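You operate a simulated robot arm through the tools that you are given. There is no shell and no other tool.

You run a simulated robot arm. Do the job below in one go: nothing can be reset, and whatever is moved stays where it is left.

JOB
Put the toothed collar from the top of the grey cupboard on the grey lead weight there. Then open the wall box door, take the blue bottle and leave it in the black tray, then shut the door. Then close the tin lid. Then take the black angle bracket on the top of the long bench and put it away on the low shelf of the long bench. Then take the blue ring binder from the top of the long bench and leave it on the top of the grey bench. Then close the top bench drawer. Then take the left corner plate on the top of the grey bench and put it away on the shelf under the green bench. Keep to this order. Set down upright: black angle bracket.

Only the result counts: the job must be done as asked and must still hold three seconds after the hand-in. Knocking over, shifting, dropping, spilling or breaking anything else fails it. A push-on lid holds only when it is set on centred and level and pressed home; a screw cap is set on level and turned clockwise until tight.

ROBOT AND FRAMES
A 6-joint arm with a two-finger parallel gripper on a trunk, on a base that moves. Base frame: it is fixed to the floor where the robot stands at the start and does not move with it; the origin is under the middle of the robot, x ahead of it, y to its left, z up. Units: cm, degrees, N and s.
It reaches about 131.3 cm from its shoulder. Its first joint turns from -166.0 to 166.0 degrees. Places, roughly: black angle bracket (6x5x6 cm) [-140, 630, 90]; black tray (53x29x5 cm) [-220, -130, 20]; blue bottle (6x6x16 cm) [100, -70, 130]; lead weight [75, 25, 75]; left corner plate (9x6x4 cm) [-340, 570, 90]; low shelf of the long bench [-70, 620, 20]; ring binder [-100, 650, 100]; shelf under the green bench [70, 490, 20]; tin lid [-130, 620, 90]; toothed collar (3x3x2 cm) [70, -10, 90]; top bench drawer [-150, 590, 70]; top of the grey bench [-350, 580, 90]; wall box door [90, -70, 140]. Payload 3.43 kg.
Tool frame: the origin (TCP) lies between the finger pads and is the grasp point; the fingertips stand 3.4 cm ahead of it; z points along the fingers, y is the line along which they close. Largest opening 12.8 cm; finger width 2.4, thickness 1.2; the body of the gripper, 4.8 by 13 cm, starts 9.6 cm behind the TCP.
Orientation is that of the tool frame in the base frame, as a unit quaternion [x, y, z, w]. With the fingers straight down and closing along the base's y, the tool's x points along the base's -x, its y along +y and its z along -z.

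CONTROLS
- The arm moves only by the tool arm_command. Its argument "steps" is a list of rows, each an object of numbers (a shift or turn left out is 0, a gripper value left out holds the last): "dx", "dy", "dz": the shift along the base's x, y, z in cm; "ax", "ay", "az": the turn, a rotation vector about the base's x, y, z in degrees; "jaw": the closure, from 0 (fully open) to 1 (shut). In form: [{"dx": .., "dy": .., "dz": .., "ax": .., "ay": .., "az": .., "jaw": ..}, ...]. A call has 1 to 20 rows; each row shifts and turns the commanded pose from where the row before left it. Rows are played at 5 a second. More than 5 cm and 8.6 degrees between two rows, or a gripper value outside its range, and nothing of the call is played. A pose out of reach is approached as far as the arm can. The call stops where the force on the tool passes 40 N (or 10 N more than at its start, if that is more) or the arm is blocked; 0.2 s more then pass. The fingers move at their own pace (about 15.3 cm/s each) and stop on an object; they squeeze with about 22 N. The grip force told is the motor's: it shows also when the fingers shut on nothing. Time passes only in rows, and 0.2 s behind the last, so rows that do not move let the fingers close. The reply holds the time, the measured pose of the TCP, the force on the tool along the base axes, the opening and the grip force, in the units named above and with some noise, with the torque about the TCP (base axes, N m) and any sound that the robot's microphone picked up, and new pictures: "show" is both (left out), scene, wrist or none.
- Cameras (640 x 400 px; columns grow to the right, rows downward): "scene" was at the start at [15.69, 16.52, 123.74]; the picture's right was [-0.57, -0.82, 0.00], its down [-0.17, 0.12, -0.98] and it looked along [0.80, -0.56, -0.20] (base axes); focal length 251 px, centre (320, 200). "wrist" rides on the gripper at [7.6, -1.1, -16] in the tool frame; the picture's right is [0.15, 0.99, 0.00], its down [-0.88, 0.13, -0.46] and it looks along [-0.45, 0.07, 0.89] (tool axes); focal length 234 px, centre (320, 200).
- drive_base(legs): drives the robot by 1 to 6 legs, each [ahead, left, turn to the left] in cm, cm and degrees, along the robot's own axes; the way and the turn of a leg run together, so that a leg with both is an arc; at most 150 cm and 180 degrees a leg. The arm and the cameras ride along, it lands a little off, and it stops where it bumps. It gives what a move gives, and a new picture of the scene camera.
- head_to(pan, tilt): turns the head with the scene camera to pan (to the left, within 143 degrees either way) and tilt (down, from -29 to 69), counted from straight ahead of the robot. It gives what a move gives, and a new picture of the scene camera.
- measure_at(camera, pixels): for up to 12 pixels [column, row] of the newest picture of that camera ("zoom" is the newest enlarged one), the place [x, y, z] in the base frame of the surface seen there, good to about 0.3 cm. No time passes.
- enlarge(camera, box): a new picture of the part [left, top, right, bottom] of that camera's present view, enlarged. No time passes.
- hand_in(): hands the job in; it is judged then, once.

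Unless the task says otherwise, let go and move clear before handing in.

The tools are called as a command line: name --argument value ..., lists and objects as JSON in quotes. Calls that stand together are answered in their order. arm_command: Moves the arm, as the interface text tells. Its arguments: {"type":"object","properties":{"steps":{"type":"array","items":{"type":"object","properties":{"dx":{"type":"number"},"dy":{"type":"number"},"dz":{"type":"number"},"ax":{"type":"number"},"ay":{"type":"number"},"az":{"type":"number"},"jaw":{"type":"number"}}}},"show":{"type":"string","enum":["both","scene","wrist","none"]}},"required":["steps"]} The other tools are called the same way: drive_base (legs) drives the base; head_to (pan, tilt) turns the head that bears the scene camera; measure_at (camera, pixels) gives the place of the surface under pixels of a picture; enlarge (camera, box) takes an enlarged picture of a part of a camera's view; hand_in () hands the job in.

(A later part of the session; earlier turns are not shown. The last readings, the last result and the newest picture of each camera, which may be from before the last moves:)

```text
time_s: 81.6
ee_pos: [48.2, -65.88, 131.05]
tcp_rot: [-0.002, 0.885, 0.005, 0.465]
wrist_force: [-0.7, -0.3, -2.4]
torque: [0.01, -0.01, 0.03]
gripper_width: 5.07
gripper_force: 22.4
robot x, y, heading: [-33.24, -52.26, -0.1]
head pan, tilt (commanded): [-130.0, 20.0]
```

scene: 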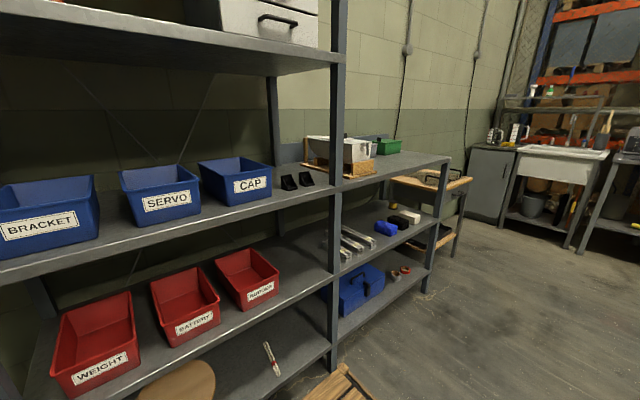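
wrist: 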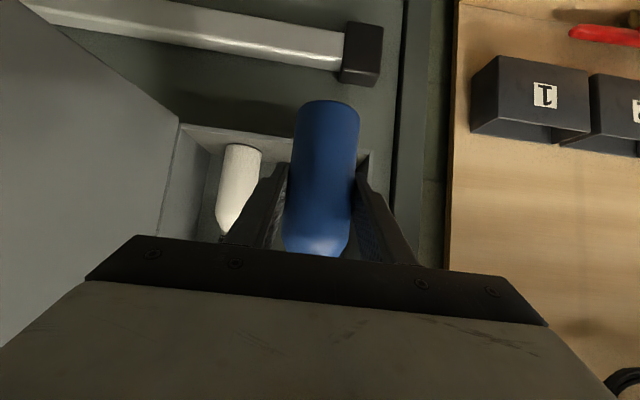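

The rack runs along the right wall and the tray's bench is behind it, near (430,200). I'll measure the key points.

measure_at --camera "scene" --pixels '[[425, 285], [330, 365], [445, 158], [460, 255], [465, 182], [418, 238], [430, 175], [570, 245], [580, 160], [510, 150], [440, 290], [530, 330]]'

enlarge --camera "scene" --box '[340, 120, 520, 300]'

```text
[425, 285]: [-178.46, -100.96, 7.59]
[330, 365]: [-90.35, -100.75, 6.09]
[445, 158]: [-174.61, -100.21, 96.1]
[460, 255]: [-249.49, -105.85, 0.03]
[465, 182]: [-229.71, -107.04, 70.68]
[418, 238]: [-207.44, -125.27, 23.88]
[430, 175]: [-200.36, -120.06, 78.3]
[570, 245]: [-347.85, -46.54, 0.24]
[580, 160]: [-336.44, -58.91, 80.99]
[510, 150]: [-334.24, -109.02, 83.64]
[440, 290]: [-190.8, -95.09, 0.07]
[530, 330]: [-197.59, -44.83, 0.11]
```

```text
2.22 times, centred on (430, 210) of scene
```

zoom: 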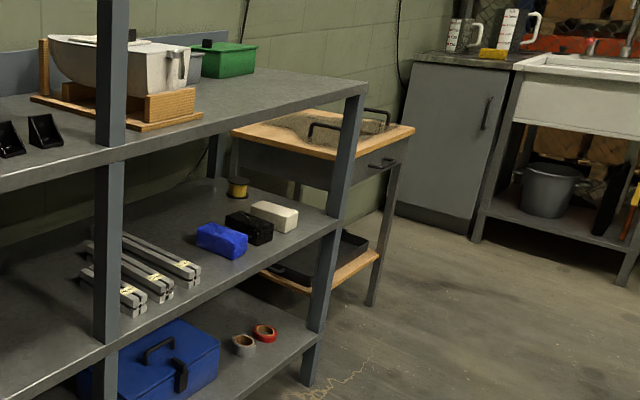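

The tray sits on the low shelf of a small table (front y≈−105, opening below a drawer). I'll check the floor behind and to the left before driving.

head_to --pan 143 --tilt 25

head_to --pan 90 --tilt 15

```text
time_s: 85.4
ee_pos: [48.11, -65.8, 130.94]
tcp_rot: [-0.003, 0.885, 0.006, 0.465]
wrist_force: [0.0, -0.2, -1.6]
torque: [-0.01, -0.01, -0.02]
gripper_width: 5.06
gripper_force: 21.9
robot x, y, heading: [-32.97, -52.35, 0.3]
head pan, tilt (commanded): [143.0, 25.0]
```

scene: 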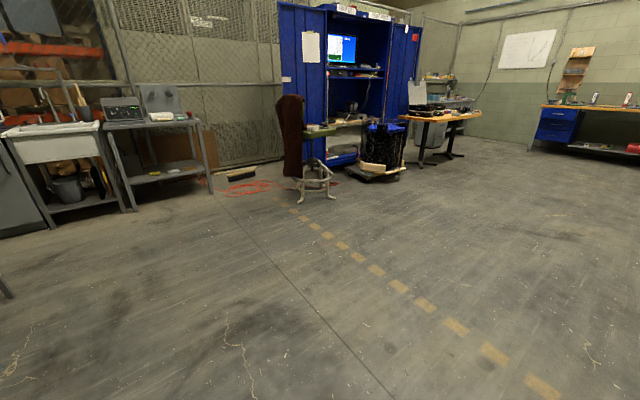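

```text
time_s: 86.6
ee_pos: [48.29, -65.8, 130.96]
tcp_rot: [-0.002, 0.885, 0.006, 0.465]
wrist_force: [-0.2, -0.9, -2.0]
torque: [-0.01, 0.01, -0.04]
gripper_width: 5.09
gripper_force: 21.7
robot x, y, heading: [-32.82, -52.46, -0.0]
head pan, tilt (commanded): [90.0, 15.0]
```

scene: 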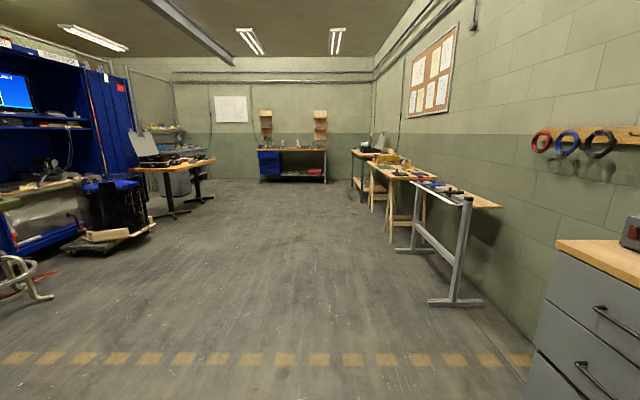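

The floor behind and left is clear. I'll drive back and left to about (−215,−2).

drive_base --legs '[[-110, 30, 0], [-72, 20, 0]]'

```text
time_s: 96.1
ee_pos: [-135.41, -17.03, 131.09]
tcp_rot: [-0.001, 0.886, 0.005, 0.464]
wrist_force: [0.2, -0.5, -1.9]
torque: [0.04, 0.01, 0.0]
gripper_width: 5.09
gripper_force: 22.2
robot x, y, heading: [-216.43, -3.36, -0.0]
head pan, tilt (commanded): [90.0, 15.0]
```

scene: 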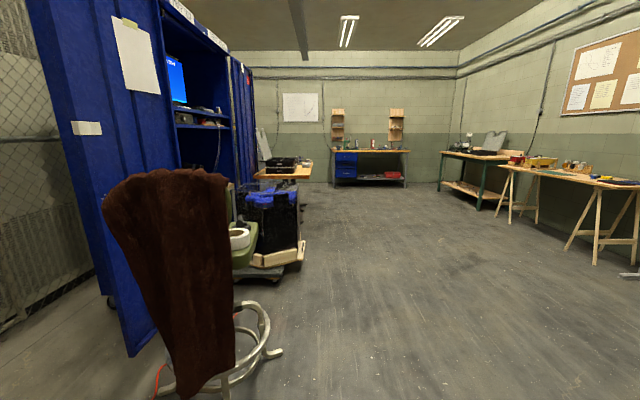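

A stool stands left-behind me at (180,260). I'll check its distance before rotating.

measure_at --camera "scene" --pixels '[[180, 260], [220, 200], [275, 352], [250, 310], [110, 320], [290, 250], [330, 330]]'

head_to --pan 143 --tilt 35

```text
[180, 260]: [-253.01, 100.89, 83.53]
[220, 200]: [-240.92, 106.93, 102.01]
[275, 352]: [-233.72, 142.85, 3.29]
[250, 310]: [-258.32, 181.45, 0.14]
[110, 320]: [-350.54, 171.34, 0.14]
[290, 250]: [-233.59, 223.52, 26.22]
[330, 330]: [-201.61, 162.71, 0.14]
```

```text
time_s: 97.3
ee_pos: [-135.34, -17.03, 131.06]
tcp_rot: [-0.001, 0.885, 0.005, 0.465]
wrist_force: [-0.2, -0.3, -1.8]
torque: [-0.03, 0.0, -0.01]
gripper_width: 5.08
gripper_force: 22.2
robot x, y, heading: [-216.24, -2.93, -0.3]
head pan, tilt (commanded): [143.0, 35.0]
```

scene: 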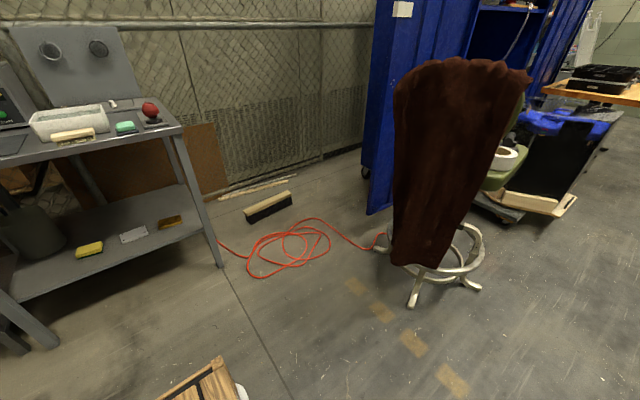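

The stool is about 1 m away, so rotating in place is safe. I'll turn right 90° to face the table.

measure_at --camera "scene" --pixels '[[220, 265], [50, 345], [270, 275], [190, 130]]'

drive_base --legs '[[0, 0, -90]]'

head_to --pan 0 --tilt 30

```text
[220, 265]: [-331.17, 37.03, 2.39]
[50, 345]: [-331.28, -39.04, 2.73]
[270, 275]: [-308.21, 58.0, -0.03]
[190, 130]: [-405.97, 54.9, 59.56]
```

```text
time_s: 101.6
ee_pos: [-230.56, -84.27, 130.97]
tcp_rot: [0.626, 0.626, -0.326, 0.332]
wrist_force: [0.5, 0.1, -1.9]
torque: [-0.01, -0.01, 0.04]
gripper_width: 5.06
gripper_force: 22.3
robot x, y, heading: [-216.03, -2.72, -90.3]
head pan, tilt (commanded): [143.0, 35.0]
```

scene: 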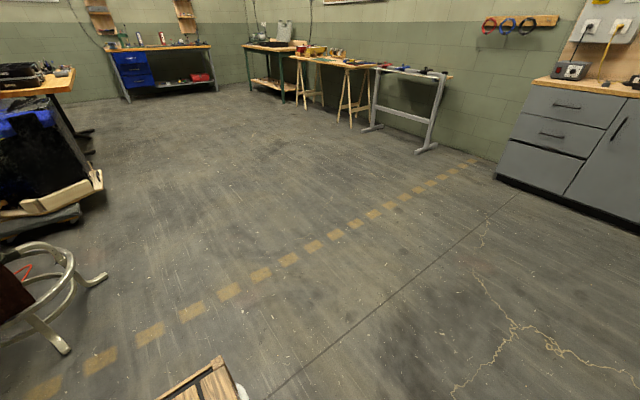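

```text
time_s: 103.8
ee_pos: [-230.49, -84.23, 131.02]
tcp_rot: [0.626, 0.626, -0.325, 0.332]
wrist_force: [0.1, -0.1, -2.5]
torque: [-0.04, 0.0, 0.0]
gripper_width: 5.05
gripper_force: 22.7
robot x, y, heading: [-216.11, -3.35, -90.2]
head pan, tilt (commanded): [0.0, 30.0]
```

scene: 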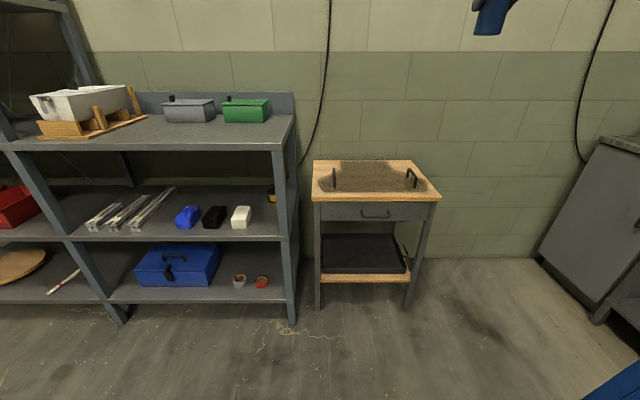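

Now facing the table: the black tray on its low shelf is at (363,255). I'll measure the tray and the clearances.

enlarge --camera "scene" --box '[290, 140, 460, 320]'

measure_at --camera "scene" --pixels '[[323, 272], [404, 272], [325, 236], [400, 236], [363, 255], [363, 266], [365, 278], [322, 220], [430, 218], [315, 300], [408, 300], [340, 250]]'

```text
2.22 times, centred on (375, 230) of scene
```

zoom: 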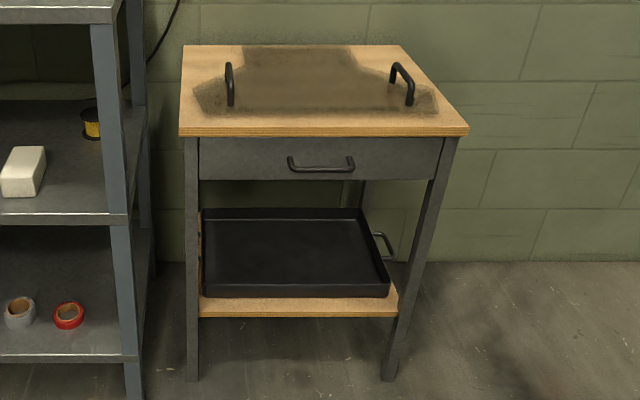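

```text
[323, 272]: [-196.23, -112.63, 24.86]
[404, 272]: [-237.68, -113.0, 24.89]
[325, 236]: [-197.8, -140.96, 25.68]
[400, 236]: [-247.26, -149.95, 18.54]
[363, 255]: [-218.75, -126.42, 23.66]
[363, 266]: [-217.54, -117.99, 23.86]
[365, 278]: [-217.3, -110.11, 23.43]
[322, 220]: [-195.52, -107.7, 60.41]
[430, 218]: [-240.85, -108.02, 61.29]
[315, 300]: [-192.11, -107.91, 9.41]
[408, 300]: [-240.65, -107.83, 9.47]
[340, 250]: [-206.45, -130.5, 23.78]
```

measure_at --camera "zoom" --pixels '[[290, 286], [290, 293], [290, 300], [290, 308], [290, 315], [290, 270], [290, 222], [290, 210], [205, 250], [385, 270], [250, 180], [400, 180]]'

```text
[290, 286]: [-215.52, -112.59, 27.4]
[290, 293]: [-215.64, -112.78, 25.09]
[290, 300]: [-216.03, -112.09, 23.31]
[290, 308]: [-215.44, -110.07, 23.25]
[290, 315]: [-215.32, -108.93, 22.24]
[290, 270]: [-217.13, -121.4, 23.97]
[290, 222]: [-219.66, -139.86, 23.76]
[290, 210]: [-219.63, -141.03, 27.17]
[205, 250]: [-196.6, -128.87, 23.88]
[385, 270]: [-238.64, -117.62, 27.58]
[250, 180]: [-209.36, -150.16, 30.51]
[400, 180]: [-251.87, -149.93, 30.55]
```

The tray floor is z≈23.9 with its rim at 27.7, and there is clear height up to the drawer bottom at 60.5. I'll back up 15 cm and lower the bottle in front of the table.

drive_base --legs '[[-15, 0, 0]]'

arm_command --steps '[{"dx": 1.5, "dy": -1, "dz": -4}, {"dx": 1.5, "dy": -1, "dz": -4}, {"dx": 1.5, "dy": -1, "dz": -4}, {"dx": 1.5, "dy": -1, "dz": -4}, {"dx": 1.5, "dy": -1, "dz": -4}, {"dx": 1.5, "dy": -1, "dz": -4}, {"dx": 1.5, "dy": -1, "dz": -4}, {"dx": 1.5, "dy": -1, "dz": -4}, {"dx": 1.5, "dy": -1, "dz": -4}, {"dy": -1, "dz": -4}, {"dy": -1, "dz": -4}, {"dx": 0}]' --show "scene"

```text
time_s: 105.2
ee_pos: [-230.26, -69.24, 131.04]
tcp_rot: [0.626, 0.626, -0.325, 0.331]
wrist_force: [-0.6, -0.4, -1.0]
torque: [0.02, 0.01, 0.02]
gripper_width: 5.06
gripper_force: 21.5
robot x, y, heading: [-216.23, 11.86, -90.1]
head pan, tilt (commanded): [0.0, 30.0]
```

scene: 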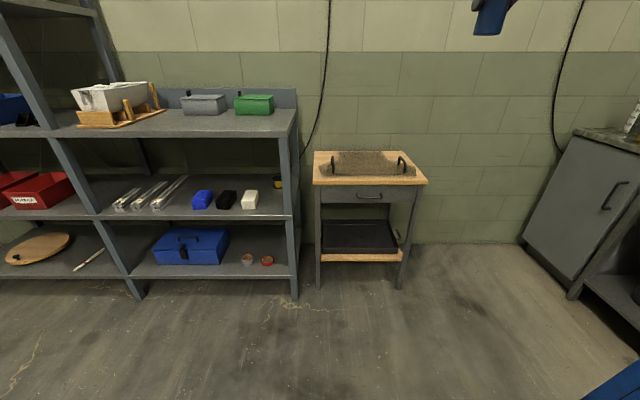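

```text
time_s: 107.8
ee_pos: [-216.79, -80.22, 86.94]
tcp_rot: [0.626, 0.626, -0.326, 0.331]
wrist_force: [-0.2, -0.1, -1.4]
torque: [0.02, 0.01, 0.0]
gripper_width: 5.07
gripper_force: 22.3
robot x, y, heading: [-216.14, 12.03, -89.7]
head pan, tilt (commanded): [0.0, 30.0]
```

scene: 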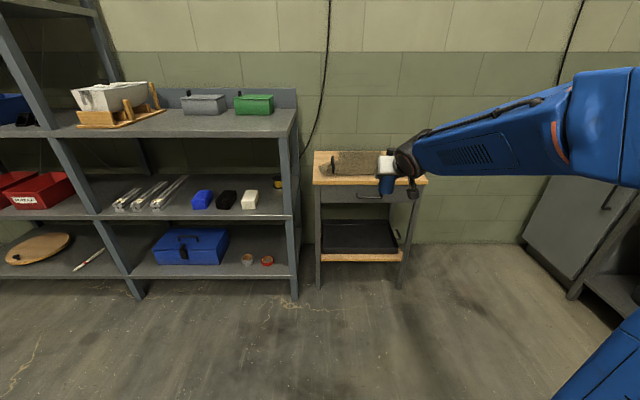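

The arm is following well, with the TCP at z 87. I'll continue down to about z 38 at y≈−93.

arm_command --steps '[{"dy": -1, "dz": -4}, {"dy": -1, "dz": -4}, {"dy": -1, "dz": -4}, {"dy": -1, "dz": -4}, {"dy": -1, "dz": -4}, {"dy": -1, "dz": -4}, {"dy": -1, "dz": -4}, {"dy": -1, "dz": -4}, {"dy": -1, "dz": -4}, {"dy": -1, "dz": -4}, {"dy": -1, "dz": -4}, {"dy": -1, "dz": -4}, {"dx": 0}]'

```text
time_s: 110.6
ee_pos: [-212.55, -92.33, 42.72]
tcp_rot: [0.622, 0.632, -0.334, 0.319]
wrist_force: [0.7, 0.0, -1.5]
torque: [0.01, -0.03, -0.03]
gripper_width: 5.08
gripper_force: 22.0
out of reach, approached as far as the arm can: row 7, 8, 9, 10, 11, 12
robot x, y, heading: [-216.78, 11.74, -90.5]
head pan, tilt (commanded): [0.0, 30.0]
```

scene: 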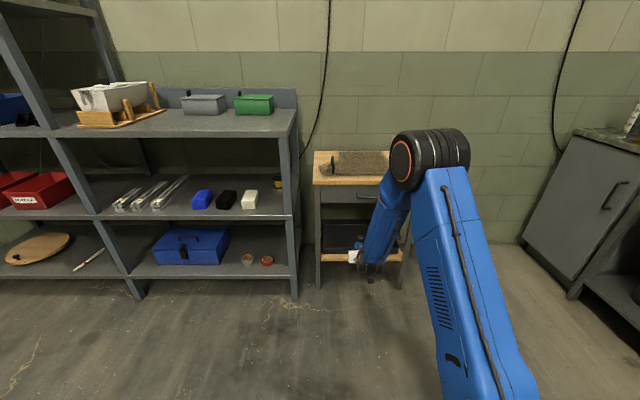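
wrist: 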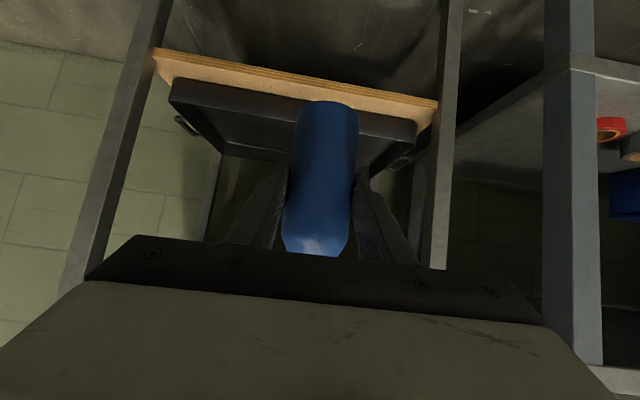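

Some rows were limited: the forearm is nearly vertical. I'll measure the elbow and wrist to understand the arm's geometry.

measure_at --camera "scene" --pixels '[[402, 162], [432, 145], [465, 150], [385, 225], [356, 256], [450, 260], [475, 350], [372, 265]]'

enlarge --camera "scene" --box '[300, 110, 520, 320]'

```text
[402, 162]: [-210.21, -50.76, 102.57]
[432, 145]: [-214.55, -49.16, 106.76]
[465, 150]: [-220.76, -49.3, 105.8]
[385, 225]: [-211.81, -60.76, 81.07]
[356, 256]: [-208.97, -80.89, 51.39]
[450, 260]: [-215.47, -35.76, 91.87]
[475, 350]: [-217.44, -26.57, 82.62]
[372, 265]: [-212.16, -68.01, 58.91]
```

```text
1.90 times, centred on (410, 215) of scene
```

zoom: 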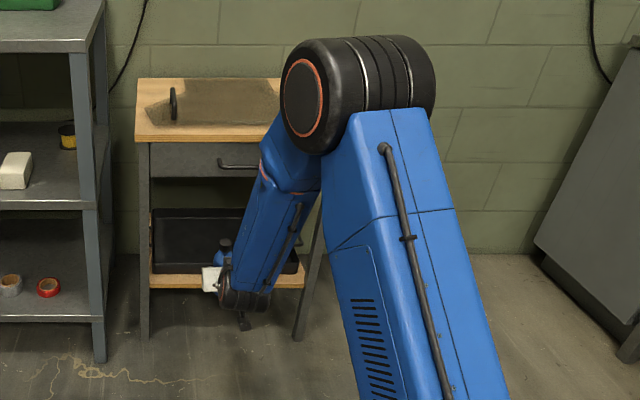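

The forearm is too steep this close in. I'll raise the arm, back the base up 25 cm, lower with the arm more extended, and then drive the bottle in under the table.

arm_command --steps '[{"dx": -0.8, "dz": 4, "ay": -0.4}, {"dx": -0.8, "dz": 4, "ay": -0.4}, {"dx": -0.8, "dz": 4, "ay": -0.4}, {"dx": -0.8, "dz": 4, "ay": -0.3}, {"dx": -0.8, "dz": 4, "ay": -0.3}, {"dx": -0.3, "dz": 4}, {"dx": 0}]' --show "none"

head_to --pan 143 --tilt 50

```text
time_s: 112.2
ee_pos: [-215.82, -92.71, 67.06]
tcp_rot: [0.631, 0.621, -0.315, 0.341]
wrist_force: [0.0, -1.0, -2.4]
torque: [0.05, 0.01, -0.02]
gripper_width: 5.07
gripper_force: 22.1
out of reach, approached as far as the arm can: row 1, 2
robot x, y, heading: [-216.22, 11.98, -89.9]
head pan, tilt (commanded): [0.0, 30.0]
```

```text
time_s: 114.5
ee_pos: [-215.95, -92.79, 67.19]
tcp_rot: [0.631, 0.621, -0.315, 0.341]
wrist_force: [0.3, -0.2, -1.7]
torque: [0.02, -0.01, -0.03]
gripper_width: 5.07
gripper_force: 21.6
robot x, y, heading: [-216.44, 11.83, -89.9]
head pan, tilt (commanded): [143.0, 50.0]
```

scene: 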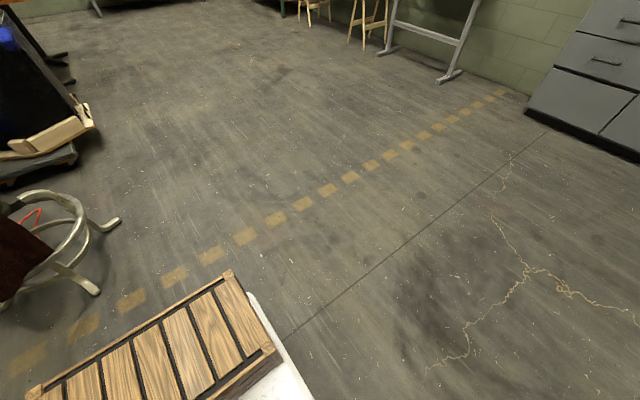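

measure_at --camera "scene" --pixels '[[97, 292], [118, 221], [5, 300], [30, 390], [230, 275], [260, 300], [20, 260]]'

head_to --pan -143 --tilt 45

```text
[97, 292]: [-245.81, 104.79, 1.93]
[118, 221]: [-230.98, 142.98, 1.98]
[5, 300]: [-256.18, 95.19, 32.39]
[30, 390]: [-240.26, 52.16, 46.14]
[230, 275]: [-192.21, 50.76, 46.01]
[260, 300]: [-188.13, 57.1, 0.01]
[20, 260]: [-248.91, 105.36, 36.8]
```

```text
time_s: 118.4
ee_pos: [-215.93, -92.66, 67.05]
tcp_rot: [0.631, 0.621, -0.314, 0.342]
wrist_force: [-0.1, -0.7, -2.5]
torque: [-0.01, 0.0, -0.02]
gripper_width: 5.08
gripper_force: 22.4
robot x, y, heading: [-216.29, 11.9, -90.2]
head pan, tilt (commanded): [-143.0, 45.0]
```

scene: 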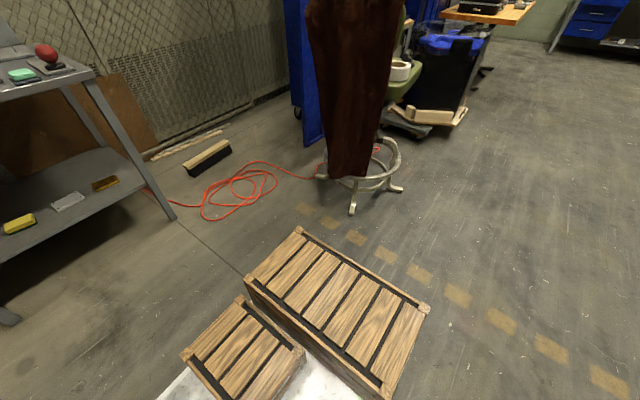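

The rear of the robot is at y≈52 and the stool's nearest foot at y≈105, so backing up 25 cm is safe. Then I'll lower the arm.

drive_base --legs '[[-25, 0, 0]]'

head_to --pan 0 --tilt 30

```text
time_s: 120.2
ee_pos: [-215.79, -67.67, 67.23]
tcp_rot: [0.632, 0.62, -0.315, 0.34]
wrist_force: [0.6, -0.3, -2.2]
torque: [0.04, 0.0, 0.01]
gripper_width: 5.06
gripper_force: 22.4
robot x, y, heading: [-216.77, 36.86, -90.2]
head pan, tilt (commanded): [-143.0, 45.0]
```

scene: 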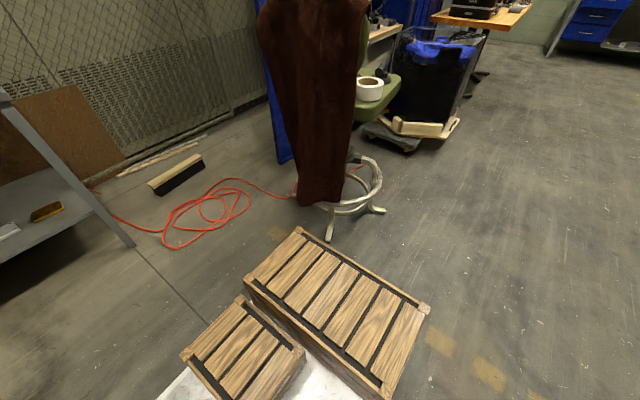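

```text
time_s: 122.5
ee_pos: [-215.86, -67.79, 67.22]
tcp_rot: [0.632, 0.62, -0.316, 0.341]
wrist_force: [-0.2, -0.3, -2.6]
torque: [0.08, 0.02, 0.02]
gripper_width: 5.06
gripper_force: 22.0
robot x, y, heading: [-216.16, 36.91, -90.2]
head pan, tilt (commanded): [0.0, 30.0]
```

scene: 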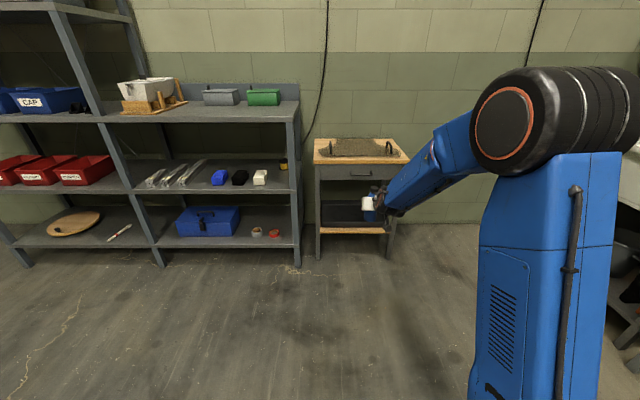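

The arm now has room. I'll extend and lower toward (−217,−96,38), correcting the slight tilt.

arm_command --steps '[{"dx": -0.15, "dy": -3.4, "dz": -3.2, "ay": 0.25}, {"dx": -0.15, "dy": -3.4, "dz": -3.2, "ay": 0.25}, {"dx": -0.15, "dy": -3.4, "dz": -3.2, "ay": 0.25}, {"dx": -0.15, "dy": -3.4, "dz": -3.2, "ay": 0.25}, {"dx": -0.15, "dy": -3.4, "dz": -3.2, "ay": 0.25}, {"dx": -0.15, "dy": -3.4, "dz": -3.2, "ay": 0.25}, {"dx": -0.15, "dy": -3.4, "dz": -3.2, "ay": 0.25}, {"dx": -0.15, "dy": -3.4, "dz": -3.2, "ay": 0.2}, {"dx": 0}]'

```text
time_s: 124.5
ee_pos: [-216.27, -94.94, 41.5]
tcp_rot: [0.627, 0.626, -0.328, 0.329]
wrist_force: [0.1, 0.2, -2.3]
torque: [0.05, -0.01, -0.03]
gripper_width: 5.07
gripper_force: 22.0
out of reach, approached as far as the arm can: row 4
robot x, y, heading: [-216.32, 36.89, -90.1]
head pan, tilt (commanded): [0.0, 30.0]
```

scene: 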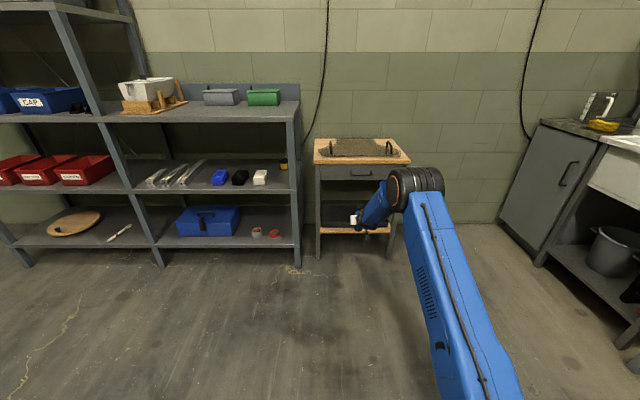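
wrist: 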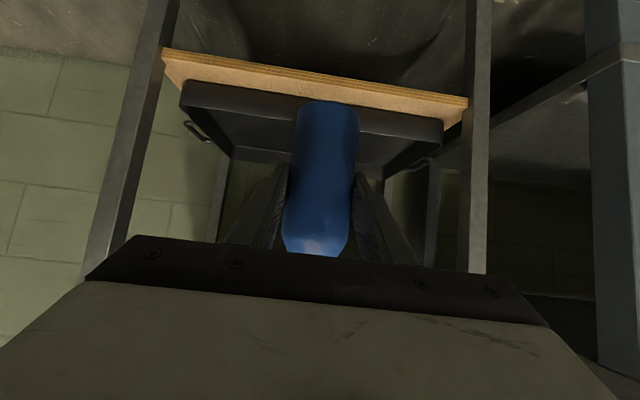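

The orientation is restored and the bottle hangs about 7 cm above the rim, in front of the table. I'll lower 4 cm more and then drive forward slowly.

arm_command --steps '[{"dx": -0.4, "dy": -1, "dz": -2}, {"dx": -0.3, "dy": -1, "dz": -2}, {"dx": 0}]' --show "none"

drive_base --legs '[[12, 0, 0]]'

arm_command --steps '[{"dx": 0}]'

```text
time_s: 125.3
ee_pos: [-216.65, -97.0, 37.56]
tcp_rot: [0.628, 0.626, -0.329, 0.326]
wrist_force: [0.0, 1.0, -1.9]
torque: [0.03, -0.01, -0.03]
gripper_width: 5.06
gripper_force: 21.8
out of reach, approached as far as the arm can: row 2
robot x, y, heading: [-216.41, 36.72, -89.9]
head pan, tilt (commanded): [0.0, 30.0]
```

```text
time_s: 126.5
ee_pos: [-216.68, -109.06, 37.55]
tcp_rot: [0.628, 0.626, -0.329, 0.327]
wrist_force: [-0.8, 0.4, -2.1]
torque: [0.02, 0.03, -0.03]
gripper_width: 5.06
gripper_force: 21.6
robot x, y, heading: [-216.49, 24.83, -89.9]
head pan, tilt (commanded): [0.0, 30.0]
```

scene: 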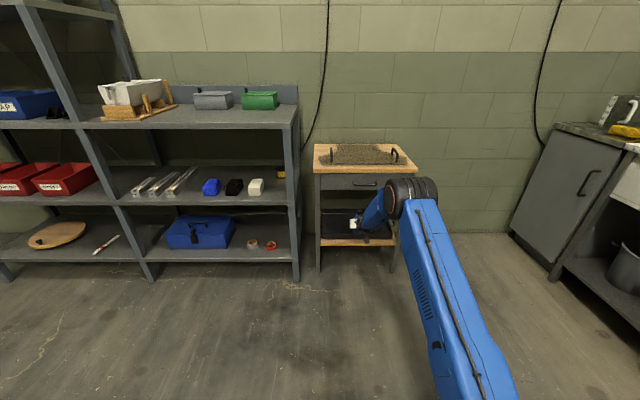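

```text
time_s: 126.9
ee_pos: [-216.7, -109.1, 37.61]
tcp_rot: [0.627, 0.626, -0.329, 0.327]
wrist_force: [0.8, -0.2, -1.9]
torque: [-0.03, 0.02, -0.03]
gripper_width: 5.08
gripper_force: 22.1
robot x, y, heading: [-216.45, 24.92, -90.0]
head pan, tilt (commanded): [0.0, 30.0]
```

scene: 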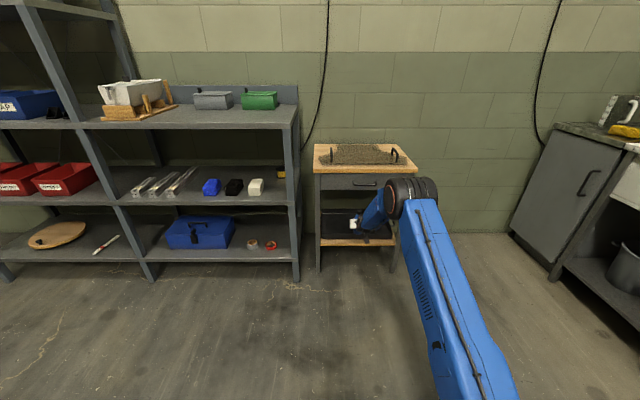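
wrist: 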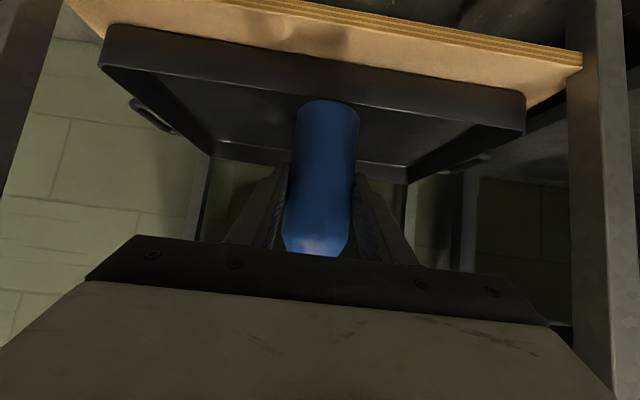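

enlarge --camera "scene" --box '[300, 130, 450, 280]'

measure_at --camera "wrist" --pixels '[[250, 85], [400, 85], [320, 70], [230, 135], [310, 145], [400, 140], [320, 105], [320, 240], [330, 30]]'

```text
2.67 times, centred on (375, 205) of scene
```

zoom: 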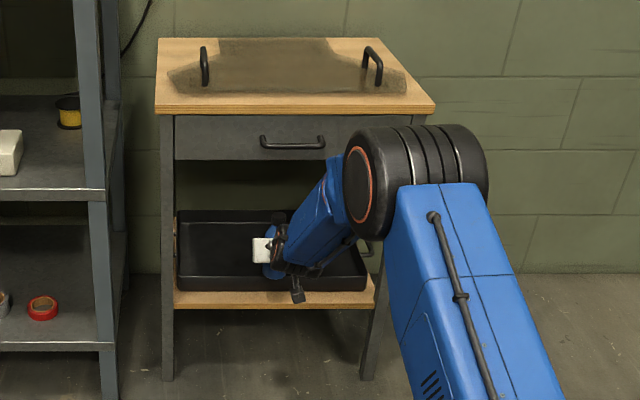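

```text
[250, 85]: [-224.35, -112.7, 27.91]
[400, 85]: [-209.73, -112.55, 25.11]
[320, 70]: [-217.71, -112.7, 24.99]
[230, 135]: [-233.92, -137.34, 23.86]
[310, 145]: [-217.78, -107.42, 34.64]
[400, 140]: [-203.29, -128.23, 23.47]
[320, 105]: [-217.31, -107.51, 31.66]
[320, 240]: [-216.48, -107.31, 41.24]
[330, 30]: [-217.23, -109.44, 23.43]
```

The bottle is upright with its bottom at z≈31.3, 3 cm above the rim. I'll drive 11 cm forward to bring it over the tray.

drive_base --legs '[[11, 0, 0]]'

arm_command --steps '[{"dx": 0}]' --show "wrist"

measure_at --camera "wrist" --pixels '[[320, 105], [320, 130], [250, 85], [320, 60], [230, 120], [400, 120]]'

```text
time_s: 128.1
ee_pos: [-216.79, -120.17, 37.63]
tcp_rot: [0.628, 0.625, -0.329, 0.326]
wrist_force: [-0.8, 0.5, -1.7]
torque: [0.02, 0.0, 0.0]
gripper_width: 5.06
gripper_force: 21.7
robot x, y, heading: [-216.69, 14.2, -90.2]
head pan, tilt (commanded): [0.0, 30.0]
```

scene: 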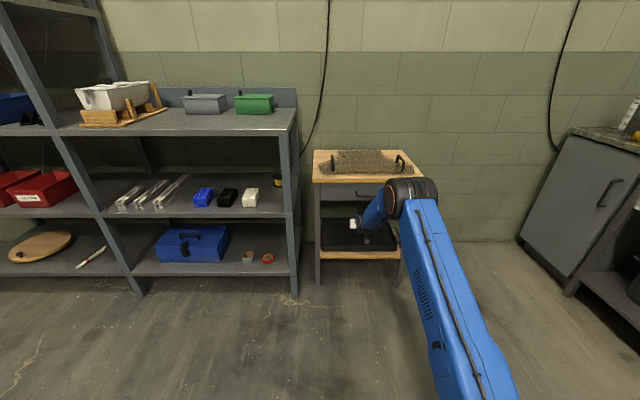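

```text
time_s: 128.5
ee_pos: [-216.75, -119.92, 37.63]
tcp_rot: [0.628, 0.626, -0.328, 0.326]
wrist_force: [-0.5, 0.5, -2.1]
torque: [-0.01, -0.01, 0.0]
gripper_width: 5.07
gripper_force: 21.8
robot x, y, heading: [-216.5, 14.05, -90.3]
head pan, tilt (commanded): [0.0, 30.0]
```

wrist: 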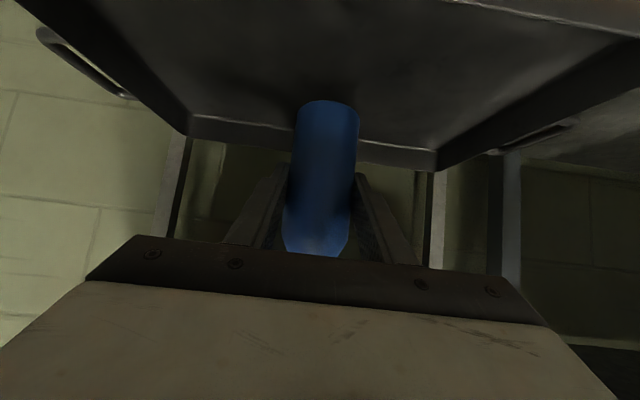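

```text
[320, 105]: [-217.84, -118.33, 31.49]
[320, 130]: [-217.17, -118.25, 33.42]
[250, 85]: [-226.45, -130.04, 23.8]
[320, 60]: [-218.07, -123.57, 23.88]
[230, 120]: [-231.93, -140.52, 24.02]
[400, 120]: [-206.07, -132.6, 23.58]
```

The bottle is now over the tray floor, with the bottle bottom at 31.2 and the floor at 23.85. I'll lower it about 6.5 cm.

arm_command --steps '[{"dz": -1.5}, {"dz": -1.5}, {"dz": -1.5}, {"dz": -1.5}, {"dz": -0.5}, {"dx": 0}]' --show "wrist"

measure_at --camera "wrist" --pixels '[[320, 105], [320, 130], [250, 85], [320, 60], [310, 95]]'

```text
time_s: 129.9
ee_pos: [-216.64, -120.08, 31.11]
tcp_rot: [0.631, 0.624, -0.331, 0.322]
wrist_force: [-0.3, -0.9, -2.4]
torque: [0.01, 0.02, -0.04]
gripper_width: 5.06
gripper_force: 21.9
robot x, y, heading: [-216.28, 14.06, -90.3]
head pan, tilt (commanded): [0.0, 30.0]
```

wrist: 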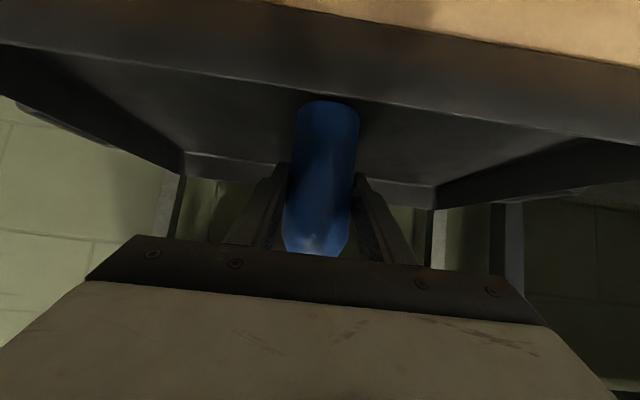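

```text
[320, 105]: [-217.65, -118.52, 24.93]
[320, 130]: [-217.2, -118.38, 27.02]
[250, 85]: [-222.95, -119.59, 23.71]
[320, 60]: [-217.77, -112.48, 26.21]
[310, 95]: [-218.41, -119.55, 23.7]
```

arm_command --steps '[{"dz": -0.3}, {"dz": -0.2}, {"dz": -0.2}, {"dx": 0}]' --show "none"

```text
time_s: 130.9
ee_pos: [-216.61, -120.07, 30.55]
tcp_rot: [0.63, 0.624, -0.331, 0.322]
wrist_force: [0.1, -0.5, -2.2]
torque: [0.01, 0.0, 0.03]
gripper_width: 5.06
gripper_force: 22.3
robot x, y, heading: [-216.29, 14.19, -90.1]
head pan, tilt (commanded): [0.0, 30.0]
```

arm_command --steps '[{"dz": -0.15}, {"dz": -0.15}, {"dx": 0}]' --show "wrist"

measure_at --camera "wrist" --pixels '[[320, 105], [320, 103], [320, 100], [320, 97], [320, 94]]'

```text
time_s: 131.7
ee_pos: [-216.55, -120.18, 30.47]
tcp_rot: [0.631, 0.622, -0.333, 0.323]
wrist_force: [-2.0, -1.9, 12.0]
torque: [-0.29, -0.11, -0.06]
gripper_width: 5.09
gripper_force: 22.3
robot x, y, heading: [-216.39, 13.82, -90.2]
head pan, tilt (commanded): [0.0, 30.0]
```

wrist: 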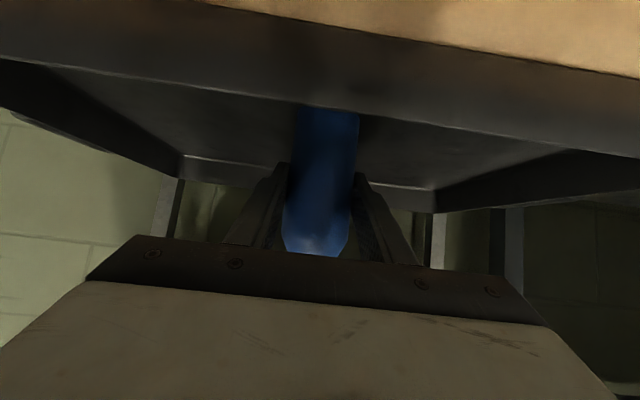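

```text
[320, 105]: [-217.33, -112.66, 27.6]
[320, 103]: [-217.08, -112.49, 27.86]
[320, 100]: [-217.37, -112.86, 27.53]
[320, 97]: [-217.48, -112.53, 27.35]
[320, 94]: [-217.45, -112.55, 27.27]
```

Contact reads 14 N, so the bottle stands on the tray floor. I'll ease up slightly and open the fingers.

arm_command --steps '[{"dz": 0.15}, {"jaw": 0.58}, {"jaw": 0.53}, {"jaw": 0.48}, {"jaw": 0.44}, {"dx": 0}]' --show "wrist"

```text
time_s: 133.1
ee_pos: [-216.55, -120.12, 30.38]
tcp_rot: [0.63, 0.624, -0.331, 0.322]
wrist_force: [-0.2, 0.3, -1.0]
torque: [-0.02, 0.01, 0.0]
gripper_width: 7.16
gripper_force: 0.1
robot x, y, heading: [-216.41, 13.84, -90.1]
head pan, tilt (commanded): [0.0, 30.0]
```

wrist: 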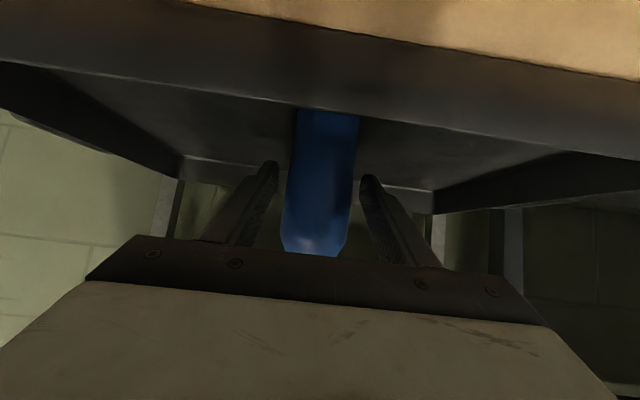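

The bottle stands free in the tray. I'll raise the fingers 3 cm to clear the rim and back straight out with the base.

arm_command --steps '[{"dz": 1.5}, {"dz": 1.5}, {"dx": 0}]' --show "none"

drive_base --legs '[[-12, 0, 0]]'

arm_command --steps '[{"dx": 0}]' --show "wrist"

```text
time_s: 133.9
ee_pos: [-216.69, -119.97, 33.29]
tcp_rot: [0.629, 0.624, -0.33, 0.324]
wrist_force: [-0.3, -0.2, 0.4]
torque: [0.0, 0.04, 0.04]
gripper_width: 7.18
gripper_force: 0.0
robot x, y, heading: [-215.95, 14.04, -90.4]
head pan, tilt (commanded): [0.0, 30.0]
```

```text
time_s: 135.1
ee_pos: [-216.72, -107.74, 33.25]
tcp_rot: [0.63, 0.623, -0.332, 0.323]
wrist_force: [-0.5, 0.2, -0.4]
torque: [0.03, 0.0, -0.02]
gripper_width: 7.15
gripper_force: 0.0
robot x, y, heading: [-215.95, 25.95, -90.4]
head pan, tilt (commanded): [0.0, 30.0]
```

scene: 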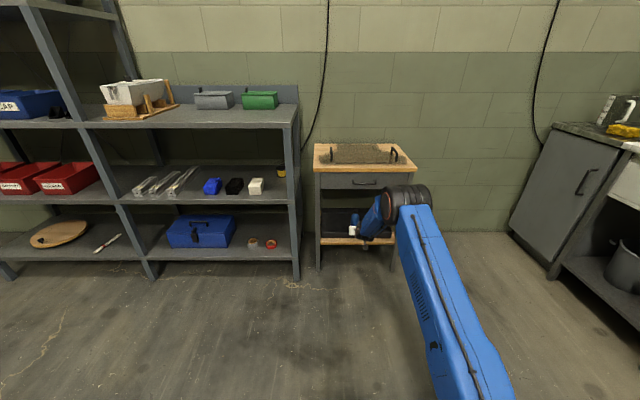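

```text
time_s: 135.5
ee_pos: [-216.72, -108.01, 33.31]
tcp_rot: [0.63, 0.624, -0.332, 0.323]
wrist_force: [0.3, -0.9, 0.2]
torque: [0.0, -0.01, 0.01]
gripper_width: 7.17
gripper_force: 0.0
robot x, y, heading: [-216.01, 25.95, -90.1]
head pan, tilt (commanded): [0.0, 30.0]
```

wrist: 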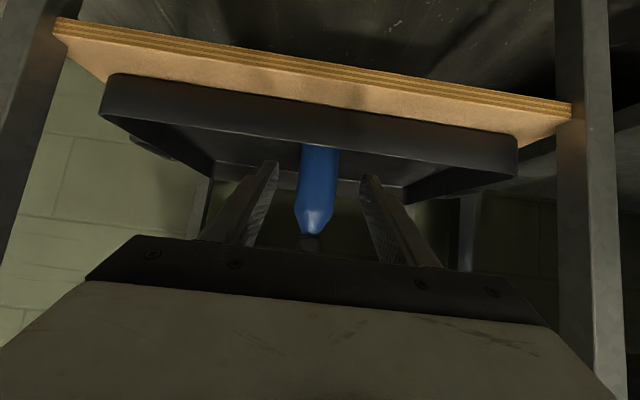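

The bottle stands upright in the tray (wrist 318,190). I'll back out fully and raise the arm.

drive_base --legs '[[-13, 0, 0]]'

arm_command --steps '[{"dy": 1, "dz": 4, "jaw": 1.0}, {"dy": 1, "dz": 4}, {"dy": 1, "dz": 4}, {"dy": 1, "dz": 4}, {"dy": 1, "dz": 4}, {"dy": 1, "dz": 4}, {"dy": 1, "dz": 4}, {"dy": 1, "dz": 4}, {"dy": 1, "dz": 4}, {"dy": 1, "dz": 4}, {"dy": 1, "dz": 4}, {"dy": 1, "dz": 4}, {"dx": 0}]' --show "scene"

```text
time_s: 136.8
ee_pos: [-216.72, -94.79, 33.34]
tcp_rot: [0.63, 0.624, -0.331, 0.323]
wrist_force: [0.2, -0.2, 0.4]
torque: [-0.01, -0.02, 0.01]
gripper_width: 7.17
gripper_force: 0.1
robot x, y, heading: [-216.65, 39.39, -89.9]
head pan, tilt (commanded): [0.0, 30.0]
```

scene: 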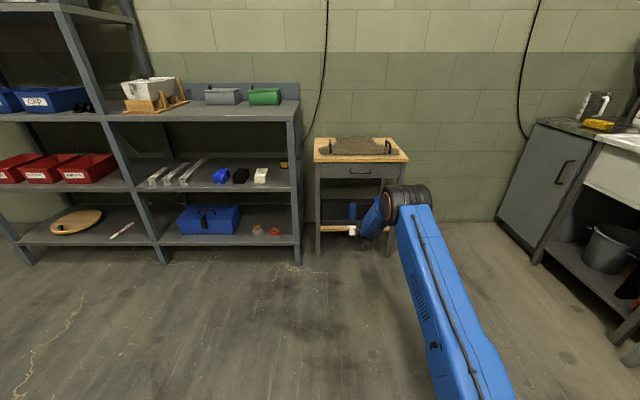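

```text
time_s: 139.6
ee_pos: [-216.59, -82.8, 81.41]
tcp_rot: [0.63, 0.624, -0.331, 0.323]
wrist_force: [1.3, -0.1, -0.3]
torque: [0.0, 0.02, 0.01]
gripper_width: 0.03
gripper_force: 22.0
robot x, y, heading: [-216.3, 39.27, -90.5]
head pan, tilt (commanded): [0.0, 30.0]
```

scene: 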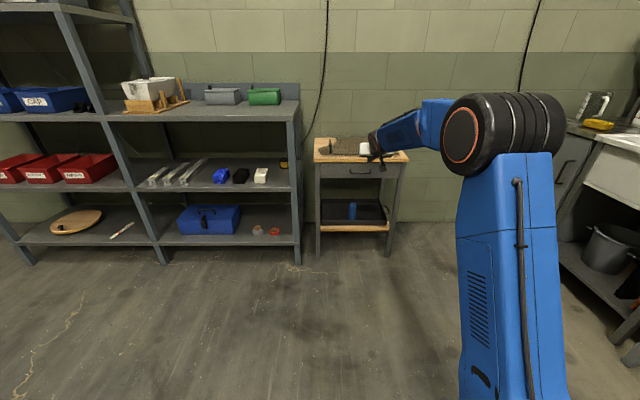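

The bottle is visible standing in the tray at (352,210). I'll raise and retract the arm and level the tool, then return to shut the door.

arm_command --steps '[{"dy": 3, "dz": 3.8, "ax": -2.9}, {"dy": 3, "dz": 3.8, "ax": -2.9}, {"dy": 3, "dz": 3.8, "ax": -2.9}, {"dy": 3, "dz": 3.8, "ax": -2.9}, {"dy": 3, "dz": 3.8, "ax": -2.9}, {"dy": 3, "dz": 3.8, "ax": -2.9}, {"dy": 3, "dz": 3.8, "ax": -2.9}, {"dy": 3, "dz": 3.8, "ax": -2.9}, {"dy": 3, "dz": 3.8, "ax": -2.9}, {"dy": 3, "dz": 3.8, "ax": -2.9}, {"dy": 3, "dz": 3.8, "ax": -2.9}, {"dy": 2, "dz": 3.2, "ax": -2.5}, {"dx": 0}]' --show "none"

drive_base --legs '[[0, 0, 90]]'

```text
time_s: 142.4
ee_pos: [-216.69, -47.76, 126.29]
tcp_rot: [0.507, 0.498, -0.5, 0.495]
wrist_force: [-0.3, -0.4, 0.6]
torque: [0.0, -0.02, -0.01]
gripper_width: 0.01
gripper_force: 22.0
robot x, y, heading: [-216.46, 39.01, -89.9]
head pan, tilt (commanded): [0.0, 30.0]
```

```text
time_s: 146.7
ee_pos: [-129.46, 39.9, 126.26]
tcp_rot: [0.001, 0.71, 0.0, 0.705]
wrist_force: [-0.3, 0.7, -0.3]
torque: [0.04, -0.02, 0.01]
gripper_width: 0.0
gripper_force: 22.0
robot x, y, heading: [-216.06, 39.01, 0.8]
head pan, tilt (commanded): [0.0, 30.0]
```

scene: 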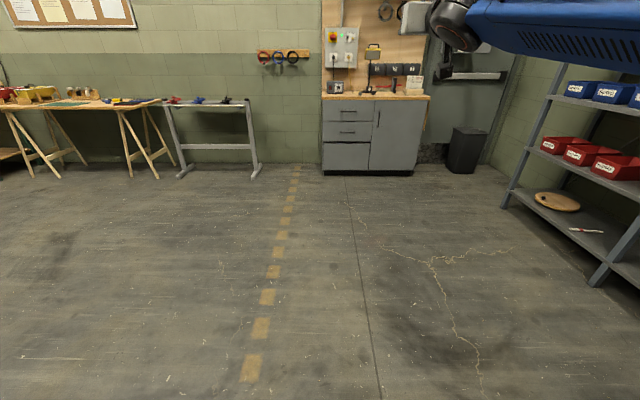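

Heading 0.8°. I'll drive back to about (−35,−54) in front of the wall box.

drive_base --legs '[[90, -47, -0.8], [90, -47, 0]]'

head_to --pan -20 --tilt 8

```text
time_s: 156.8
ee_pos: [53.15, -51.0, 126.16]
tcp_rot: [-0.003, 0.71, 0.004, 0.704]
wrist_force: [0.9, 0.9, -0.2]
torque: [0.01, -0.01, -0.01]
gripper_width: 0.0
gripper_force: 21.9
robot x, y, heading: [-33.75, -52.54, 1.1]
head pan, tilt (commanded): [0.0, 30.0]
```

scene: 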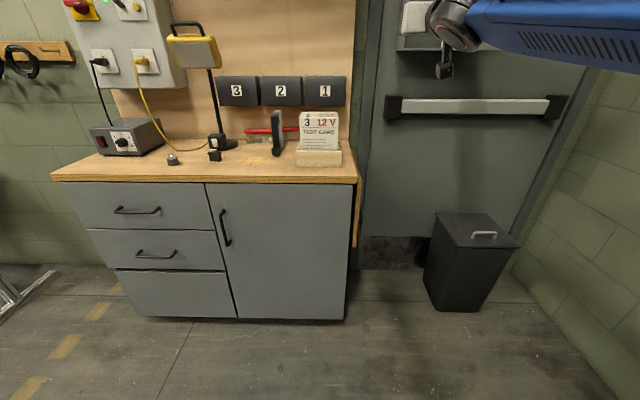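

```text
time_s: 157.7
ee_pos: [53.23, -51.02, 126.28]
tcp_rot: [-0.003, 0.71, 0.005, 0.704]
wrist_force: [-1.1, 1.0, -0.2]
torque: [0.01, 0.0, -0.03]
gripper_width: 0.01
gripper_force: 21.8
robot x, y, heading: [-33.79, -52.52, 1.1]
head pan, tilt (commanded): [-20.0, 8.0]
```

scene: 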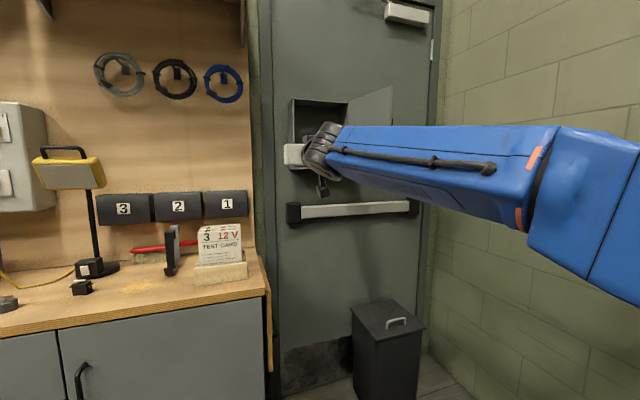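

The door is open as left. I'll swing the tool right, passing 5 cm in front of the door's free edge, to y≈−97.

arm_command --steps '[{"dy": -4.6}, {"dy": -4.6}, {"dy": -4.6}, {"dy": -4.6}, {"dy": -4.6}, {"dy": -4.6}, {"dy": -4.6}, {"dy": -4.6}, {"dy": -4.6}, {"dy": -4.6}, {"dx": 0}]'

```text
time_s: 160.1
ee_pos: [53.22, -97.08, 126.29]
tcp_rot: [-0.002, 0.71, 0.004, 0.704]
wrist_force: [0.0, 0.7, 0.8]
torque: [-0.03, -0.02, -0.02]
gripper_width: 0.02
gripper_force: 21.9
robot x, y, heading: [-33.64, -52.41, 1.0]
head pan, tilt (commanded): [-20.0, 8.0]
```

scene: 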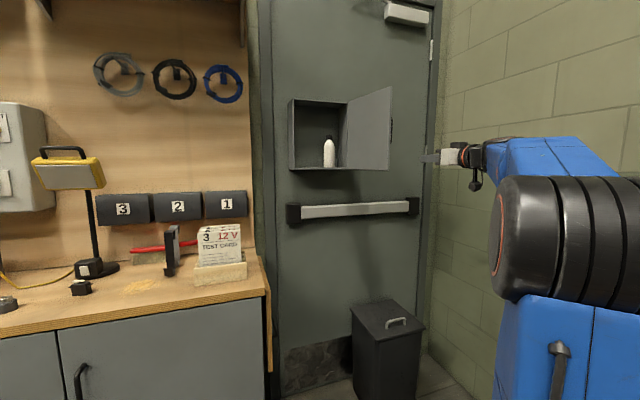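
wrist: 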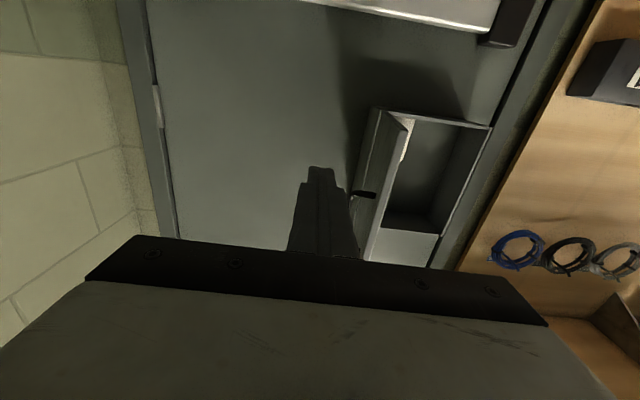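

I'm to the right of the door at the outer face. I'll advance to x≈68 (below the handle), then sweep left slowly to swing it shut.

arm_command --steps '[{"dx": 3}, {"dx": 3}, {"dx": 3}, {"dx": 3}, {"dx": 2.5}, {"dy": 2}, {"dy": 1.5}, {"dy": 1}, {"dy": 1}, {"dy": 0.8}, {"dy": 0.8}, {"dy": 0.8}, {"dx": 0}]'

```text
time_s: 162.9
ee_pos: [67.78, -89.19, 126.16]
tcp_rot: [-0.002, 0.711, 0.004, 0.703]
wrist_force: [0.4, -0.6, -0.1]
torque: [0.0, -0.01, -0.01]
gripper_width: 0.0
gripper_force: 21.8
robot x, y, heading: [-33.69, -52.36, 1.1]
head pan, tilt (commanded): [-20.0, 8.0]
```

scene: 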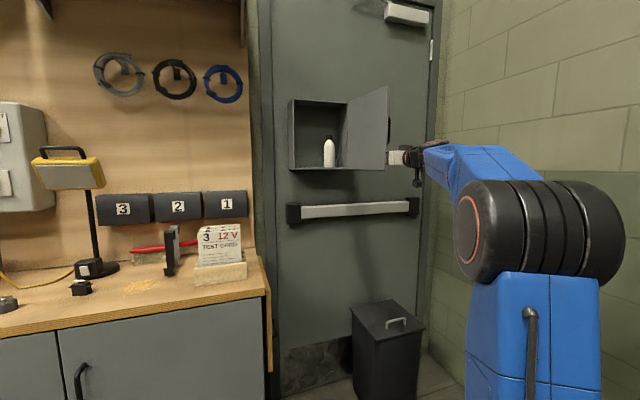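
wrist: 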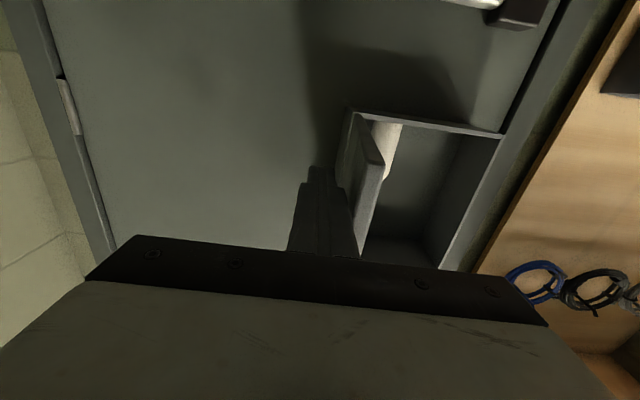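

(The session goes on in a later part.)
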